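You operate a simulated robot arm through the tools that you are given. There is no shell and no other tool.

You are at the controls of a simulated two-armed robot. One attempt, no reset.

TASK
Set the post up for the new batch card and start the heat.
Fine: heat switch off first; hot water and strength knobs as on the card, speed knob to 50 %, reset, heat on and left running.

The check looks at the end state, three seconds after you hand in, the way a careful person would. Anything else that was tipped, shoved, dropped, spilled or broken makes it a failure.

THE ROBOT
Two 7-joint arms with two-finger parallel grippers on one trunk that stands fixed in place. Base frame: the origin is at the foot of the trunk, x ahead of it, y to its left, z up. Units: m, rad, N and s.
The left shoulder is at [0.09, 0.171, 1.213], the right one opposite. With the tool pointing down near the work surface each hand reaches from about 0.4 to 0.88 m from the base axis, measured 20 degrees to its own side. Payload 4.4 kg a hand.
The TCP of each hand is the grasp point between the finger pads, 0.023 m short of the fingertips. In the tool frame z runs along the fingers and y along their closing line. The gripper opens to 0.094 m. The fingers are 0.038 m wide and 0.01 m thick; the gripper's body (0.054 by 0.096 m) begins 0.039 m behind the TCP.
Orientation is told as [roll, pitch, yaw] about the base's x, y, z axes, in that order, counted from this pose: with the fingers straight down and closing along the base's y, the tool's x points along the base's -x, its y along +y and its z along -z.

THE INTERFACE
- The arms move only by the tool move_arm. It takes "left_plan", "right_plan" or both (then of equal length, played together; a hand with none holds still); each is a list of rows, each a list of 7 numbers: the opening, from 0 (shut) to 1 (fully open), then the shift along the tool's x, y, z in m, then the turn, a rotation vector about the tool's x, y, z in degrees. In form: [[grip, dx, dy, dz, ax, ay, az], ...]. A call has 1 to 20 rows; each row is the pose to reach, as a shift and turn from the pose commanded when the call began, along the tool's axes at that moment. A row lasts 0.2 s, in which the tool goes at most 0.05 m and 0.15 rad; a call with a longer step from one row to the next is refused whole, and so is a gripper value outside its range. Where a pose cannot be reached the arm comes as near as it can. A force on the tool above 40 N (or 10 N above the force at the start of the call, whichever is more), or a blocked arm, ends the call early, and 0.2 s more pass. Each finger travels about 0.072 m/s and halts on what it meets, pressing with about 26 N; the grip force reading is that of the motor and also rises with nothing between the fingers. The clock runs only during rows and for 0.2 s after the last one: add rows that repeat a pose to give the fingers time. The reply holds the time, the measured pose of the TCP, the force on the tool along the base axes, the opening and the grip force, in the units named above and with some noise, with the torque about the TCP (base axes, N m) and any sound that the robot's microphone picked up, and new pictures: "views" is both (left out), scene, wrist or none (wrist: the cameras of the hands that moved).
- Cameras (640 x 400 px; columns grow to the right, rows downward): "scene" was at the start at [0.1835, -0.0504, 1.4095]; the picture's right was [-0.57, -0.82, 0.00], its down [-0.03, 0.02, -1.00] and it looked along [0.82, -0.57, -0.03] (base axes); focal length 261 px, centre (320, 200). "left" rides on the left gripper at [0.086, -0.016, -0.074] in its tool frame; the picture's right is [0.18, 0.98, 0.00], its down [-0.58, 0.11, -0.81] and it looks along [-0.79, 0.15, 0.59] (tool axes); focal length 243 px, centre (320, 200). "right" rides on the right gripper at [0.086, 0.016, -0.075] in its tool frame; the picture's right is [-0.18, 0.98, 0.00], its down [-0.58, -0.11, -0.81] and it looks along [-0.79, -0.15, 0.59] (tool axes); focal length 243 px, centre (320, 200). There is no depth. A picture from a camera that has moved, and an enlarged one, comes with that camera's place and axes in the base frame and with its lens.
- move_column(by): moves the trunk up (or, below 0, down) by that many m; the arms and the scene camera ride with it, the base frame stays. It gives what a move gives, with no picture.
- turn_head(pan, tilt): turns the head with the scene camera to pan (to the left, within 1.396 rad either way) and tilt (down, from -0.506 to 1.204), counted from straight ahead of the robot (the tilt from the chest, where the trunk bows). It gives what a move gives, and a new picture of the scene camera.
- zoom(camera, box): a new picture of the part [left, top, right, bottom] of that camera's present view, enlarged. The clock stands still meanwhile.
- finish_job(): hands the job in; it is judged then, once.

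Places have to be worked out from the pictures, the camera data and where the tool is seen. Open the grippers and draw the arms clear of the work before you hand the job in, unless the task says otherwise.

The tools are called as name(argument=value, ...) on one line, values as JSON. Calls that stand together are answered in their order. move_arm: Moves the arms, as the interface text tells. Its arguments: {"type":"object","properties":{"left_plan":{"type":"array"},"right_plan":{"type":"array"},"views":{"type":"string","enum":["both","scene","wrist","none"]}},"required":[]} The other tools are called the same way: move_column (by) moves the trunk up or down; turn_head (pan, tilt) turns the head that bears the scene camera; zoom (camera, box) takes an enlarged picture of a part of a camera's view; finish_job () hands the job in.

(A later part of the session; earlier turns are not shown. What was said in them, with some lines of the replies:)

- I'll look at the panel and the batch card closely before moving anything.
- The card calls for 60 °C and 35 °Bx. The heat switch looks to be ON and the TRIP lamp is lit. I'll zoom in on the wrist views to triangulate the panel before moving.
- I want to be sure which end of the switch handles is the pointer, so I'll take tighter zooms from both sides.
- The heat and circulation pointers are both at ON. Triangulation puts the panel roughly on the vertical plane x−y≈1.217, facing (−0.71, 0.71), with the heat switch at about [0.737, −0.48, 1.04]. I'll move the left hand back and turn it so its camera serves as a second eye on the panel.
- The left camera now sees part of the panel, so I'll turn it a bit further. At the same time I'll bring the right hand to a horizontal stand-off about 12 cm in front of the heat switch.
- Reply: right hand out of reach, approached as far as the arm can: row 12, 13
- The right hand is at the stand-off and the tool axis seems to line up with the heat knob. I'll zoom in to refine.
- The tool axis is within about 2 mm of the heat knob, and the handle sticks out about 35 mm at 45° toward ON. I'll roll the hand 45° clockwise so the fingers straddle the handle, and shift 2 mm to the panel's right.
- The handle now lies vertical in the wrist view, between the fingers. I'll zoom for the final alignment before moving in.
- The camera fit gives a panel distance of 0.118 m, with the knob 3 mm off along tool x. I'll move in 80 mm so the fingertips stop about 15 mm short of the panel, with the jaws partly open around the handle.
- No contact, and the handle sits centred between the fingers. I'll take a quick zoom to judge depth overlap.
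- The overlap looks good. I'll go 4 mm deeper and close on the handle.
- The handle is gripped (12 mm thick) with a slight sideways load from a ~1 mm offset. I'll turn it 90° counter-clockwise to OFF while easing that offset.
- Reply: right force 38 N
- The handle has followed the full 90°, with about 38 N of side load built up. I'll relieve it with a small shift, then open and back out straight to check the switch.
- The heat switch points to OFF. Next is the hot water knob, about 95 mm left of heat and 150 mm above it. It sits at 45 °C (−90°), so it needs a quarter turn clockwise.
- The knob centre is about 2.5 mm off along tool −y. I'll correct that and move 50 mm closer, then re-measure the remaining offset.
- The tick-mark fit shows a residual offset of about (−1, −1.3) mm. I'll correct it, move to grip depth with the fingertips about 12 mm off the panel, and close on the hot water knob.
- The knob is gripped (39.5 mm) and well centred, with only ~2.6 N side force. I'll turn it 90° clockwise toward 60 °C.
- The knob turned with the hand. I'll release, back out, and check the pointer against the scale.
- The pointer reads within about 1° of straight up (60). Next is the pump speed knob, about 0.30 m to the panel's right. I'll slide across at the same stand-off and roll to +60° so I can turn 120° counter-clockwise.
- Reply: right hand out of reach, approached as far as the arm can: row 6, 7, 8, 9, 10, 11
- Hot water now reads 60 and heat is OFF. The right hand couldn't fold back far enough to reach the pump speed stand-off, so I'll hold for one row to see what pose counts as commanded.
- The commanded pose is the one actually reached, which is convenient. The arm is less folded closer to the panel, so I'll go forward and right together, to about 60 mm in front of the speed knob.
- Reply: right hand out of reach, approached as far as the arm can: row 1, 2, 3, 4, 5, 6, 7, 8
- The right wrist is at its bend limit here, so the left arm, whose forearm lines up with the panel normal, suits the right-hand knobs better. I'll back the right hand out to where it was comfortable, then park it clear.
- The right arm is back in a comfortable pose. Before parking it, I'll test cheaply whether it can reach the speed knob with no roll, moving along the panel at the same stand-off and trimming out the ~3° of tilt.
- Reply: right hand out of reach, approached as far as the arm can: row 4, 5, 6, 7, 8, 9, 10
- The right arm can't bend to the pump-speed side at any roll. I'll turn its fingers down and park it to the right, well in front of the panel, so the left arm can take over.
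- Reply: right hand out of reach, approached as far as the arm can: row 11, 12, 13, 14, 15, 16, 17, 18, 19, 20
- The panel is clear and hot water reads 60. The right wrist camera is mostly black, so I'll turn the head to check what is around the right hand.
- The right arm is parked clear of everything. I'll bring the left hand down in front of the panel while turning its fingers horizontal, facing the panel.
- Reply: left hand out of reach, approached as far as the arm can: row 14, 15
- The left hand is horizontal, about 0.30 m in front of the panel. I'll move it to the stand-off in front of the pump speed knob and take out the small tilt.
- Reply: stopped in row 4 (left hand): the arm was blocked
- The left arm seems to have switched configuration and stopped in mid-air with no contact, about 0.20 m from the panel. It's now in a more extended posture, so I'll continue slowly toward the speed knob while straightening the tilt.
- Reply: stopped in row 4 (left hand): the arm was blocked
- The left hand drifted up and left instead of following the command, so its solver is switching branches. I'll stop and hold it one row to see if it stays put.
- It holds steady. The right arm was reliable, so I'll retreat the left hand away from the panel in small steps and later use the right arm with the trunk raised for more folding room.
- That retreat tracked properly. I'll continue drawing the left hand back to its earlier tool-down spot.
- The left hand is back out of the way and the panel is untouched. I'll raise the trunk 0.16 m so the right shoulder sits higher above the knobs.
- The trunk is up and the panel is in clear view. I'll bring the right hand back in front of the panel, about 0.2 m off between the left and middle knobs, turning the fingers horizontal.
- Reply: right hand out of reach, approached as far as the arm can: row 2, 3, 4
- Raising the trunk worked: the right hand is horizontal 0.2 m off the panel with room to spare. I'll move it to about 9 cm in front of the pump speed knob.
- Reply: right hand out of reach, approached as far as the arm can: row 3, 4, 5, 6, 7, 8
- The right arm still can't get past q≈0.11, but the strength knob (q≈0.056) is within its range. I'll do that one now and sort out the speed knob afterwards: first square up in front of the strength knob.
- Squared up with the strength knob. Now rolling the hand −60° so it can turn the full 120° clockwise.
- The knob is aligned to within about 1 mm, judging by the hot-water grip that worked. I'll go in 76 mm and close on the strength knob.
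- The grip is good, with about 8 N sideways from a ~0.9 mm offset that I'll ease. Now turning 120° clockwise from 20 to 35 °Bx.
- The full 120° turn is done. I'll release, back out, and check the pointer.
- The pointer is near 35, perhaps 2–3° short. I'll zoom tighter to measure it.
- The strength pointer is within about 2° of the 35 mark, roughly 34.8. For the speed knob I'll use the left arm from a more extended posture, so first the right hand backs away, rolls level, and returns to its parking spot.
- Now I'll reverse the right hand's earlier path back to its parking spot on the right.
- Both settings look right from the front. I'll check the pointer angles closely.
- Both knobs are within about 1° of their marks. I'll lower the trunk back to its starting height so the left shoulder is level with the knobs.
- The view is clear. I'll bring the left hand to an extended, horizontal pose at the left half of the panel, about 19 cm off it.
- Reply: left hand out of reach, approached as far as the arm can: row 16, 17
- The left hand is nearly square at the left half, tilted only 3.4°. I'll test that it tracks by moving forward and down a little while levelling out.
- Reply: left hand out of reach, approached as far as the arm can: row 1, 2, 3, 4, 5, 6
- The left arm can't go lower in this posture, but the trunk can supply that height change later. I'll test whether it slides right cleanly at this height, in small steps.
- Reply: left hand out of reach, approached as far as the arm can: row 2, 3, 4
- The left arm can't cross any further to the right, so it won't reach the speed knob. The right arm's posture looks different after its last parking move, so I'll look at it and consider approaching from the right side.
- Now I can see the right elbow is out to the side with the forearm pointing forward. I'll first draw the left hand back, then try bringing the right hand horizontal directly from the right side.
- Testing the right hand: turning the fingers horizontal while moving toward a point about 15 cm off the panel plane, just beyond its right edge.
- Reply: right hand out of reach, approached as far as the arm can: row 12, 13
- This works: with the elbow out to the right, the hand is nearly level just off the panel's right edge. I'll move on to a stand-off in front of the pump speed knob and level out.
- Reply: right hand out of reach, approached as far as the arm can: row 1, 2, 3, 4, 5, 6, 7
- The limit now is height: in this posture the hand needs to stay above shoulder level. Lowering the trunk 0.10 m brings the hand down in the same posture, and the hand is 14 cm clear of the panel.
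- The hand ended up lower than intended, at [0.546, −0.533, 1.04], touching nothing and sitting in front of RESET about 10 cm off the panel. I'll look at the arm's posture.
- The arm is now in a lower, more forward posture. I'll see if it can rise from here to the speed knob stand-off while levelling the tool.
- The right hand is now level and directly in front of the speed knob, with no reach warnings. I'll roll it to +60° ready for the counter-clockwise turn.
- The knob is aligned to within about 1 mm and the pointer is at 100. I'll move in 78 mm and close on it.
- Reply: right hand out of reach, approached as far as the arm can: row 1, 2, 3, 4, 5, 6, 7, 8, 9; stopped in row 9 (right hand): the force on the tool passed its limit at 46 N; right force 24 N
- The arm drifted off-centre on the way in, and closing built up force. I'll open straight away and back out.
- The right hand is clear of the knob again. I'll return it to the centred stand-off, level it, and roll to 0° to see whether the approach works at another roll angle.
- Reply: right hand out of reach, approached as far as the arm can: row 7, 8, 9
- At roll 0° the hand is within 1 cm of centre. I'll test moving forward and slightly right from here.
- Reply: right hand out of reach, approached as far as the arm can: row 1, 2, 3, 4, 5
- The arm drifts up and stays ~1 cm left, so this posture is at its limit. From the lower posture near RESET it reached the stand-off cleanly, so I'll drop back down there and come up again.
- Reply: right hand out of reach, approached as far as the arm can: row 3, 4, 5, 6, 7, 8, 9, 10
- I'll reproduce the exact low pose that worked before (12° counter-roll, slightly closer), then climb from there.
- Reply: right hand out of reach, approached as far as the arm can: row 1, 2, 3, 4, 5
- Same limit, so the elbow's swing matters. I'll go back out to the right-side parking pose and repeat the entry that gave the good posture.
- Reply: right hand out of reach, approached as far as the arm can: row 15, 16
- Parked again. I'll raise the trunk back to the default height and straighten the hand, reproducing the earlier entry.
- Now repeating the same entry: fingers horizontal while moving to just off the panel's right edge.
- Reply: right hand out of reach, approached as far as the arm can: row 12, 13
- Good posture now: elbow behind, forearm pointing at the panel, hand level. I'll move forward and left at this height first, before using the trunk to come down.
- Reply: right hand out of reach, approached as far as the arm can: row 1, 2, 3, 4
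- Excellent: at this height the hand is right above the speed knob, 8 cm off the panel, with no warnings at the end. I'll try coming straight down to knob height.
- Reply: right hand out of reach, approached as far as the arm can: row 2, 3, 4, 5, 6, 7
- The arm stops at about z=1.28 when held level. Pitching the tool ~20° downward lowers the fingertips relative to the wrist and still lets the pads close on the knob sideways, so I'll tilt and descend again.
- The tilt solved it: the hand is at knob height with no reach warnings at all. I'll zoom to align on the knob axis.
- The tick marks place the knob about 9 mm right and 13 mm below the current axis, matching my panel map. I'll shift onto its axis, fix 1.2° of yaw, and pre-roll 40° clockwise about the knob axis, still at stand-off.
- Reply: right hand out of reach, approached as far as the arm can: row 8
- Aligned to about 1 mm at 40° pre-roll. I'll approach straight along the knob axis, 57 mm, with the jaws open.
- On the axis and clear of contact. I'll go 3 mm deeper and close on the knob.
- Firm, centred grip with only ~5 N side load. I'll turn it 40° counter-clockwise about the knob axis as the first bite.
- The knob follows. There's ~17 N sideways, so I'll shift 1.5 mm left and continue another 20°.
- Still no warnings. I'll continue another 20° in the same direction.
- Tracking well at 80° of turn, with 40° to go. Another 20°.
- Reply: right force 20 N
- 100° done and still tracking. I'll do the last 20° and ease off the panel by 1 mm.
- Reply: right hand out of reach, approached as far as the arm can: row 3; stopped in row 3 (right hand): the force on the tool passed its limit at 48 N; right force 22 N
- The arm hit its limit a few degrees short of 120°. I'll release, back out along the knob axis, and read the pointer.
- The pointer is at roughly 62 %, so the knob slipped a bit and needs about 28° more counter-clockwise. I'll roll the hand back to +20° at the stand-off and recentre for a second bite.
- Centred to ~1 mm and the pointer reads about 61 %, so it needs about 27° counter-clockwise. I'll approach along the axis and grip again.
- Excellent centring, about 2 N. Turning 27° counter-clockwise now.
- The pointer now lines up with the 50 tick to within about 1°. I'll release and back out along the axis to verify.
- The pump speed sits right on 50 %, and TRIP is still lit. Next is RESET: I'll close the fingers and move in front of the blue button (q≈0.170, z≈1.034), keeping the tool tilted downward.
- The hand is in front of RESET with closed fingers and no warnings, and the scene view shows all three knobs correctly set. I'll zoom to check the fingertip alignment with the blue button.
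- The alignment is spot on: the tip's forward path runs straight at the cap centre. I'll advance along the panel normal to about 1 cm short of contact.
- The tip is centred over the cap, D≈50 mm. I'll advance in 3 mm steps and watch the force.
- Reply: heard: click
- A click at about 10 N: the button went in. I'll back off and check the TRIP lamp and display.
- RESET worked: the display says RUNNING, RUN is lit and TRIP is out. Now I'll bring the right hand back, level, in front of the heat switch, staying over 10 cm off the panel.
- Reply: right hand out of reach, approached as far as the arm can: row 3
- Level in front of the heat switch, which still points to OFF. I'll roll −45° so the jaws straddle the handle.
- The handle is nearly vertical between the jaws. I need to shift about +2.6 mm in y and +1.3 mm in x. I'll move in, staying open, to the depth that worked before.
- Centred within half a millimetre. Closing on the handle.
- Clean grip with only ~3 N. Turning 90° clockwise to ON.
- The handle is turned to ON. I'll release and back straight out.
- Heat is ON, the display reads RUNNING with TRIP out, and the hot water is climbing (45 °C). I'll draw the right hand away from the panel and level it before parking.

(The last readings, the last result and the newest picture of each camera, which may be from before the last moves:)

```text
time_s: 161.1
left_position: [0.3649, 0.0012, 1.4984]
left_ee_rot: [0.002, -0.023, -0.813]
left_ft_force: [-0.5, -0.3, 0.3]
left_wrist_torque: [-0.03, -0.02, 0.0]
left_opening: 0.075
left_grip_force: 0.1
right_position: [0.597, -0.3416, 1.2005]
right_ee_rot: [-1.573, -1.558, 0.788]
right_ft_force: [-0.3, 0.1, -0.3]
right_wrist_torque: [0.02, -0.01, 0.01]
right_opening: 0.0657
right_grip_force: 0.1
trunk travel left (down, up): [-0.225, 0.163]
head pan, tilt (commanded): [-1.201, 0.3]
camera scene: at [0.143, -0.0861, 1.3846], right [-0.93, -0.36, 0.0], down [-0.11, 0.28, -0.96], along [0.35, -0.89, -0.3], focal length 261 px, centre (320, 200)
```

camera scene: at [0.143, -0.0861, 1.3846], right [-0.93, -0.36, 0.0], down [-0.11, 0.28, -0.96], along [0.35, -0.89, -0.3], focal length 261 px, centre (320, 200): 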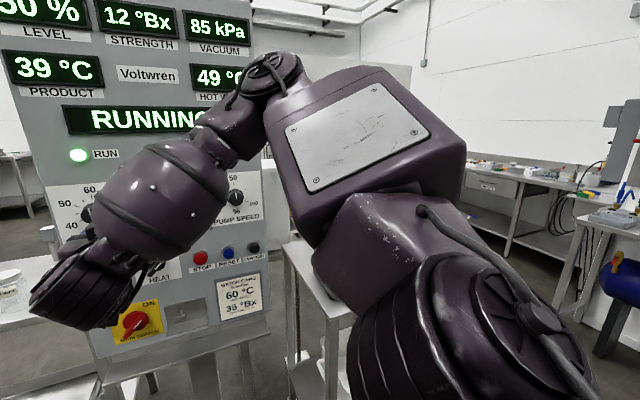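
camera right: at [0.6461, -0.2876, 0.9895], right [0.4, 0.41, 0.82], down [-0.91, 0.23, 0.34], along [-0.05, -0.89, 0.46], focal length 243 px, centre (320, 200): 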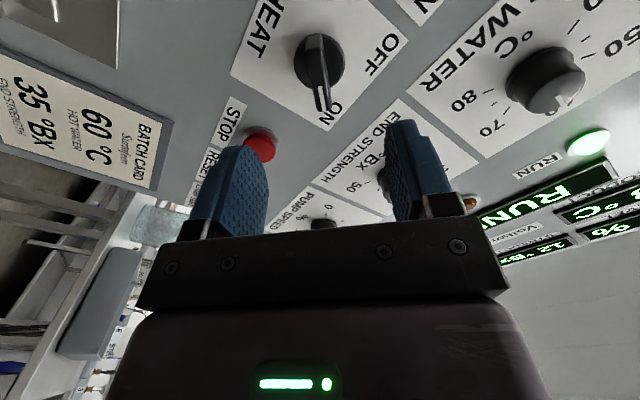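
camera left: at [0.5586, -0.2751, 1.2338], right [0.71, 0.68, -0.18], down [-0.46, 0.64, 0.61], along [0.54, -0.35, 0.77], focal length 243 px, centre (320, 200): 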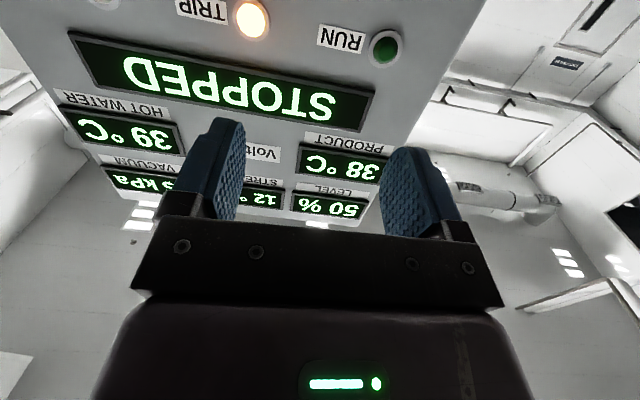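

Now parking the right hand with fingers down, off to the right and away from the panel.

move_arm(right_plan=[[0.8, -0.0166, -0.0186, -0.0023, 0, 7.5, 0], [0.8, -0.0333, -0.0372, -0.0046, 0, 15, 0], [0.8, -0.0499, -0.0558, -0.0068, 0, 22.5, 0], [0.8, -0.0665, -0.0743, -0.0091, 0, 30, 0], [0.8, -0.0831, -0.0929, -0.0114, 0, 37.5, 0], [0.8, -0.0998, -0.1115, -0.0137, 0, 45, 0], [0.8, -0.1164, -0.1301, -0.0159, 0, 52.5, 0], [0.8, -0.133, -0.1487, -0.0182, 0, 60, 0], [0.8, -0.1496, -0.1673, -0.0205, 0, 67.5, 0], [0.8, -0.1663, -0.1858, -0.0228, 0, 75, 0], [0.8, -0.1829, -0.2044, -0.025, 0, 82.5, 0], [0.8, -0.1995, -0.223, -0.0273, 0, 90, 0], [0.8, -0.1995, -0.2584, -0.0061, 0, 90, 0], [0.8, -0.1995, -0.2937, 0.0151, 0, 90, 0], [0.8, -0.1995, -0.3291, 0.0363, 0, 90, 0], [0.8, -0.1995, -0.3644, 0.0576, 0, 90, 0], [0.8, -0.1995, -0.3998, 0.0788, 0, 90, 0], [0.8, -0.1995, -0.42, 0.0909, 0, 90, 0], [0.8, -0.1995, -0.42, 0.0909, 0, 90, 0]], views="none")

turn_head(pan=-0.75, tilt=0.25)

```text
time_s: 165.1
left_position: [0.3632, 0.0024, 1.4983]
left_ee_rot: [0.0, -0.023, -0.816]
left_ft_force: [-0.7, 0.1, 0.3]
left_wrist_torque: [-0.01, 0.01, 0.01]
left_opening: 0.0753
left_grip_force: 0.1
right_position: [0.4271, -0.7319, 1.3989]
right_ee_rot: [-0.009, 0.0, -0.786]
right_ft_force: [0.9, -0.1, 0.4]
right_wrist_torque: [-0.02, 0.0, 0.0]
right_opening: 0.0752
right_grip_force: 0.1
right hand out of reach, approached as far as the arm can: row 11, 12, 13, 14, 15, 16, 17, 18, 19
trunk travel left (down, up): [-0.225, 0.163]
head pan, tilt (commanded): [-1.201, 0.3]
```

```text
time_s: 166.0
left_position: [0.3643, 0.0024, 1.4991]
left_ee_rot: [0.001, -0.025, -0.815]
left_ft_force: [0.8, -0.6, 0.3]
left_wrist_torque: [-0.03, -0.02, 0.01]
left_opening: 0.0753
left_grip_force: 0.0
right_position: [0.4273, -0.7308, 1.3993]
right_ee_rot: [-0.011, 0.0, -0.784]
right_ft_force: [-0.4, -0.5, -1.2]
right_wrist_torque: [0.0, 0.0, -0.03]
right_opening: 0.075
right_grip_force: 0.0
trunk travel left (down, up): [-0.225, 0.163]
head pan, tilt (commanded): [-0.75, 0.25]
camera scene: at [0.1769, -0.0626, 1.3895], right [-0.68, -0.73, 0.0], down [-0.18, 0.17, -0.97], along [0.71, -0.66, -0.25], focal length 261 px, centre (320, 200)
```

scene: 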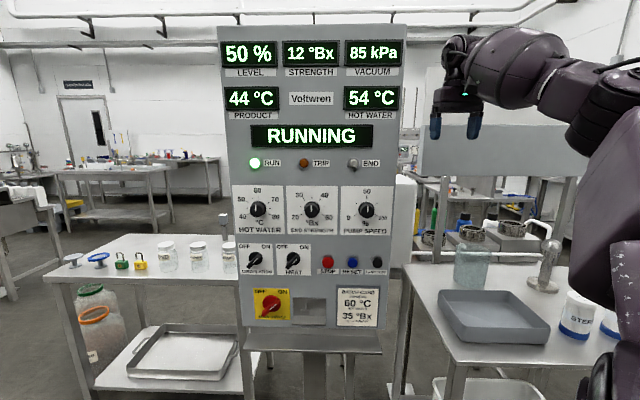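

The panel is clear and everything is running. I'll zoom in to verify every setting and the surroundings.

zoom(camera="scene", box=[230, 180, 400, 280])

zoom(camera="scene", box=[215, 20, 410, 180])

zoom(camera="scene", box=[285, 180, 395, 240])

zoom(camera="scene", box=[40, 220, 250, 400])

zoom(camera="scene", box=[390, 200, 640, 400])

```text
3.76 times, centred on (315, 230) of scene
camera zoom: at [0.1769, -0.0626, 1.3895], right [-0.68, -0.73, 0.0], down [-0.18, 0.17, -0.97], along [0.71, -0.66, -0.25], focal length 984 px, centre (339, 87)
```

zoom: 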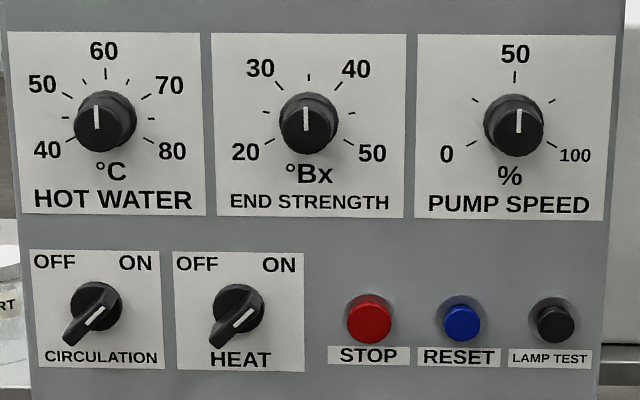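

```text
2.50 times, centred on (312, 100) of scene
camera zoom: at [0.1769, -0.0626, 1.3895], right [-0.68, -0.73, 0.0], down [-0.18, 0.17, -0.97], along [0.71, -0.66, -0.25], focal length 653 px, centre (339, 450)
```

zoom: 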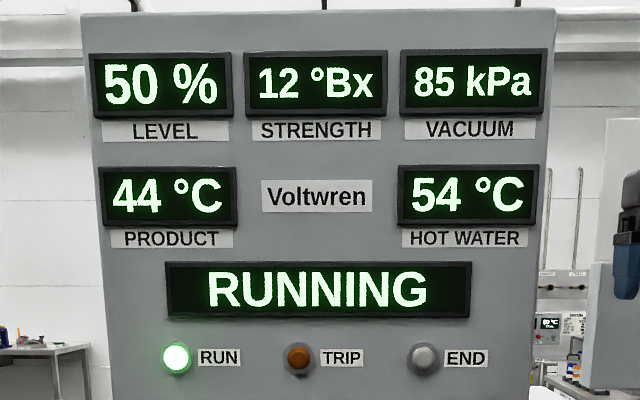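

```text
5.82 times, centred on (340, 210) of scene
camera zoom: at [0.1769, -0.0626, 1.3895], right [-0.68, -0.73, 0.0], down [-0.18, 0.17, -0.97], along [0.71, -0.66, -0.25], focal length 1521 px, centre (204, 142)
```

zoom: 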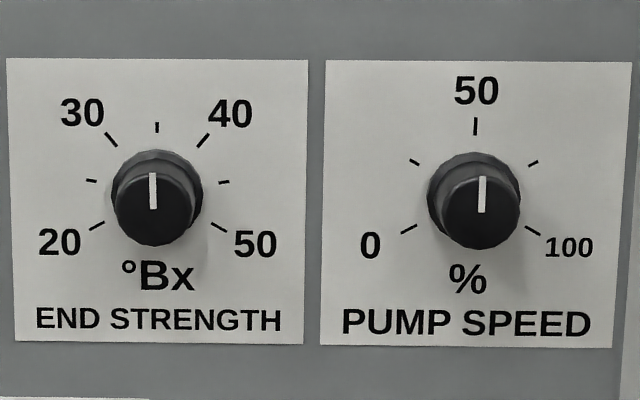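

```text
2.22 times, centred on (145, 310) of scene
camera zoom: at [0.1769, -0.0626, 1.3895], right [-0.68, -0.73, 0.0], down [-0.18, 0.17, -0.97], along [0.71, -0.66, -0.25], focal length 581 px, centre (709, -44)
```

zoom: 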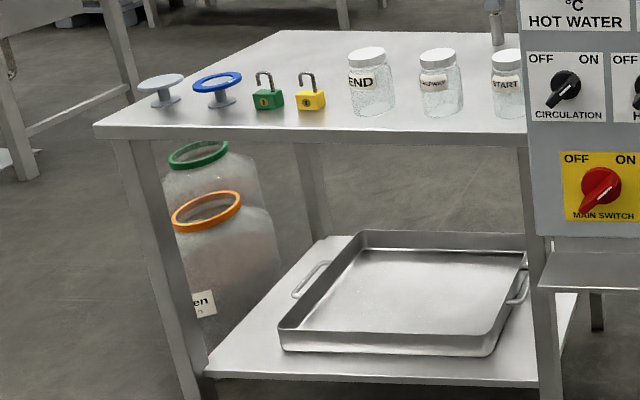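

```text
2.00 times, centred on (515, 300) of scene
camera zoom: at [0.1769, -0.0626, 1.3895], right [-0.68, -0.73, 0.0], down [-0.18, 0.17, -0.97], along [0.71, -0.66, -0.25], focal length 523 px, centre (-70, 0)
```

zoom: 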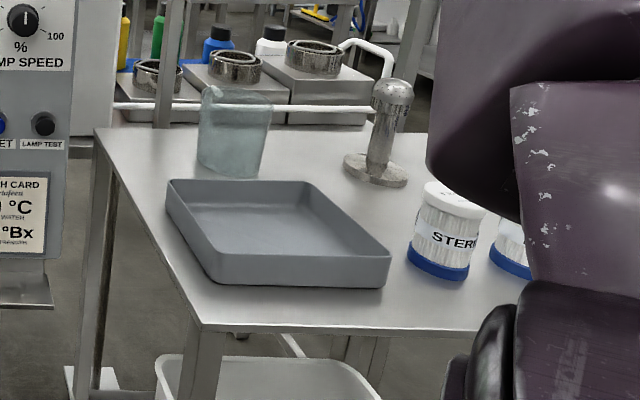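

All settings, lamps and switches look right, and the surroundings are undisturbed. I'll take a tight zoom on each pointer to judge the residual angle.

zoom(camera="scene", box=[353, 195, 381, 220])

zoom(camera="scene", box=[298, 195, 326, 220])

zoom(camera="scene", box=[244, 195, 272, 220])

```text
16.00 times, centred on (367, 208) of scene
camera zoom: at [0.1769, -0.0626, 1.3895], right [-0.68, -0.73, 0.0], down [-0.18, 0.17, -0.97], along [0.71, -0.66, -0.25], focal length 4182 px, centre (-432, 80)
```

zoom: 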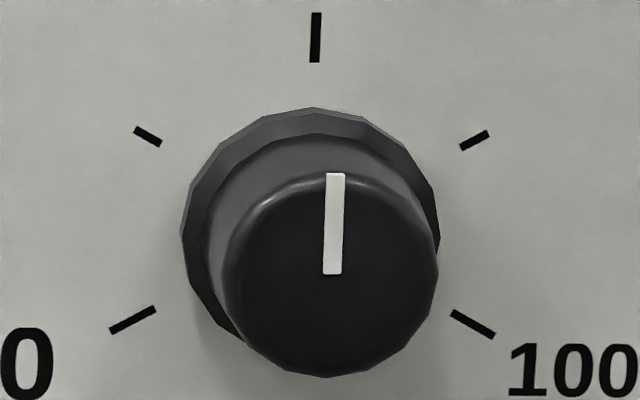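

```text
16.00 times, centred on (312, 208) of scene
camera zoom: at [0.1769, -0.0626, 1.3895], right [-0.68, -0.73, 0.0], down [-0.18, 0.17, -0.97], along [0.71, -0.66, -0.25], focal length 4182 px, centre (448, 80)
```

zoom: 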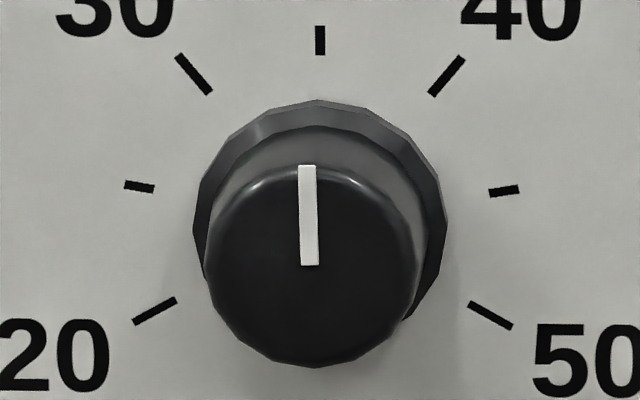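

```text
16.00 times, centred on (258, 208) of scene
camera zoom: at [0.1769, -0.0626, 1.3895], right [-0.68, -0.73, 0.0], down [-0.18, 0.17, -0.97], along [0.71, -0.66, -0.25], focal length 4182 px, centre (1312, 80)
```

zoom: 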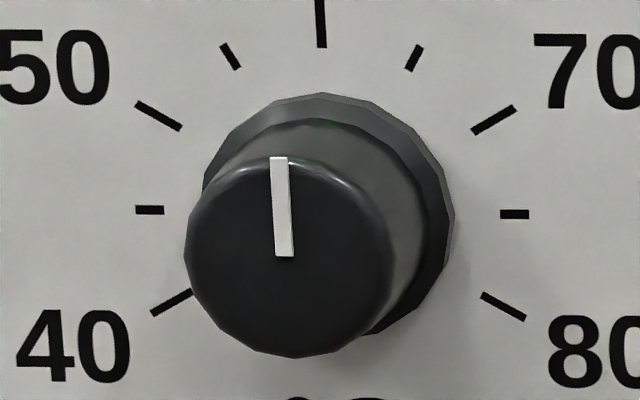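

All three pointers are within about 1.3° of their marks. Finally I'll open both grippers fully and pull the right hand a bit further from the panel before handing in.

move_arm(right_plan=[[0.9, 0.015, 0, 0, 0, 0, 0], [1, 0.03, 0, 0, 0, 0, 0], [1, 0.045, 0, 0, 0, 0, 0], [1, 0.06, 0, 0, 0, 0, 0], [1, 0.06, 0, 0, 0, 0, 0]], left_plan=[[0.9, 0, 0, 0, 0, 0, 0], [1, 0, 0, 0, 0, 0, 0], [1, 0, 0, 0, 0, 0, 0], [1, 0, 0, 0, 0, 0, 0], [1, 0, 0, 0, 0, 0, 0]], views="scene")

```text
time_s: 167.2
left_position: [0.3633, 0.003, 1.4979]
left_ee_rot: [0.0, -0.021, -0.815]
left_ft_force: [0.4, 0.1, -0.7]
left_wrist_torque: [0.0, -0.04, -0.05]
left_opening: 0.0939
left_grip_force: 0.0
right_position: [0.4321, -0.7198, 1.3946]
right_ee_rot: [-0.01, 0.0, -0.786]
right_ft_force: [0.0, -0.1, 0.0]
right_wrist_torque: [0.02, 0.0, 0.01]
right_opening: 0.0942
right_grip_force: 0.1
right hand out of reach, approached as far as the arm can: row 1, 2, 3, 4, 5
trunk travel left (down, up): [-0.225, 0.163]
head pan, tilt (commanded): [-0.75, 0.25]
camera scene: at [0.1769, -0.0627, 1.3896], right [-0.68, -0.73, 0.0], down [-0.18, 0.17, -0.97], along [0.71, -0.66, -0.25], focal length 261 px, centre (320, 200)
```

scene: 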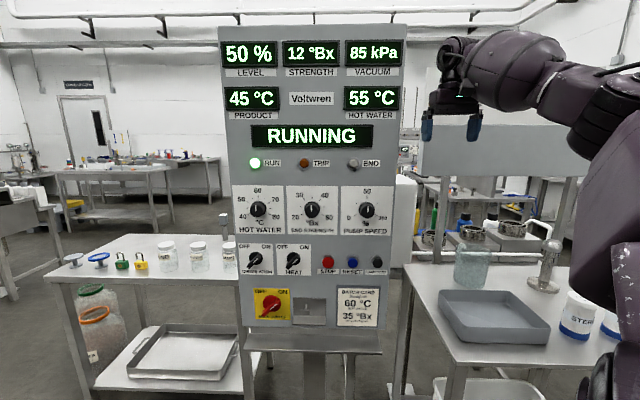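

The right hand is clear of the panel edge and touching nothing. I'll hold for a few seconds to confirm the post keeps running without tripping.

move_arm(left_plan=[[1, 0, 0, 0, 0, 0, 0], [1, 0, 0, 0, 0, 0, 0], [1, 0, 0, 0, 0, 0, 0], [1, 0, 0, 0, 0, 0, 0], [1, 0, 0, 0, 0, 0, 0], [1, 0, 0, 0, 0, 0, 0], [1, 0, 0, 0, 0, 0, 0], [1, 0, 0, 0, 0, 0, 0], [1, 0, 0, 0, 0, 0, 0], [1, 0, 0, 0, 0, 0, 0], [1, 0, 0, 0, 0, 0, 0], [1, 0, 0, 0, 0, 0, 0], [1, 0, 0, 0, 0, 0, 0], [1, 0, 0, 0, 0, 0, 0], [1, 0, 0, 0, 0, 0, 0], [1, 0, 0, 0, 0, 0, 0], [1, 0, 0, 0, 0, 0, 0], [1, 0, 0, 0, 0, 0, 0], [1, 0, 0, 0, 0, 0, 0], [1, 0, 0, 0, 0, 0, 0]], views="scene")

```text
time_s: 171.4
left_position: [0.3637, 0.0028, 1.4984]
left_ee_rot: [0.0, -0.023, -0.816]
left_ft_force: [0.6, 1.0, -0.5]
left_wrist_torque: [0.04, 0.0, -0.01]
left_opening: 0.0937
left_grip_force: 0.1
right_position: [0.4324, -0.7205, 1.3936]
right_ee_rot: [-0.01, 0.001, -0.786]
right_ft_force: [0.0, -0.4, 0.3]
right_wrist_torque: [0.01, -0.01, 0.0]
right_opening: 0.094
right_grip_force: 0.0
trunk travel left (down, up): [-0.225, 0.163]
head pan, tilt (commanded): [-0.75, 0.25]
camera scene: at [0.1769, -0.0626, 1.3895], right [-0.68, -0.73, 0.0], down [-0.18, 0.17, -0.97], along [0.71, -0.66, -0.25], focal length 261 px, centre (320, 200)
```

scene: 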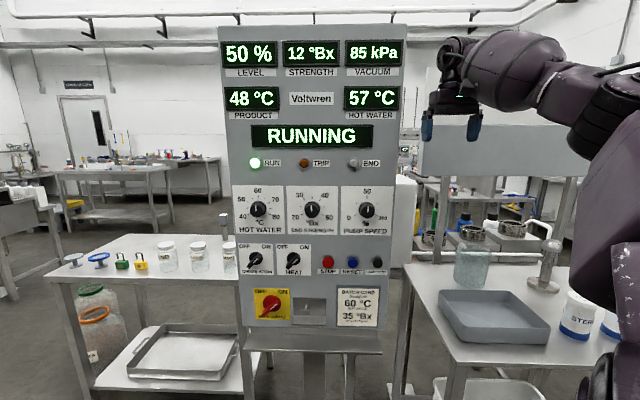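

The post keeps RUNNING, and the hot water is rising (57 °C) toward the 60 °C set point with no trip. The knobs stand at 60 °C, 35 °Bx and 50 %, heat and circulation are ON, and the grippers are open and clear. Handing in.

finish_job()

```text
The job is handed in.
```

I set up the post to the new batch card, started the heat, and handed the job in with the post still running. I don't have the check's verdict.

| Item | State at hand-in |
|---|---|
| Heat switch | OFF first, then ON after the reset and left on |
| Hot water knob | 60 °C, as on the card |
| End strength knob | 35 °Bx, as on the card (about 1° under the mark, roughly 34.8) |
| Pump speed knob | 50 % |
| Reset | Pressed; TRIP went out, RUN lit and the display changed to RUNNING |
| Hot water reading | 57 °C and rising at my last look, with no new trip |

The pump speed knob took two tries. On the first grip the right hand drifted off centre and the force reached 46 N. On a later turn it hit its reach limit at 48 N, so I let go and finished with a second grip. The knob then read correctly at 50 %.

In the last pictures, circulation and the main switch were still ON, and nothing else on the benches looked tipped or moved. Both grippers are open and clear of the panel. The right hand is parked just past the panel's right edge, because it could not pull back any further.
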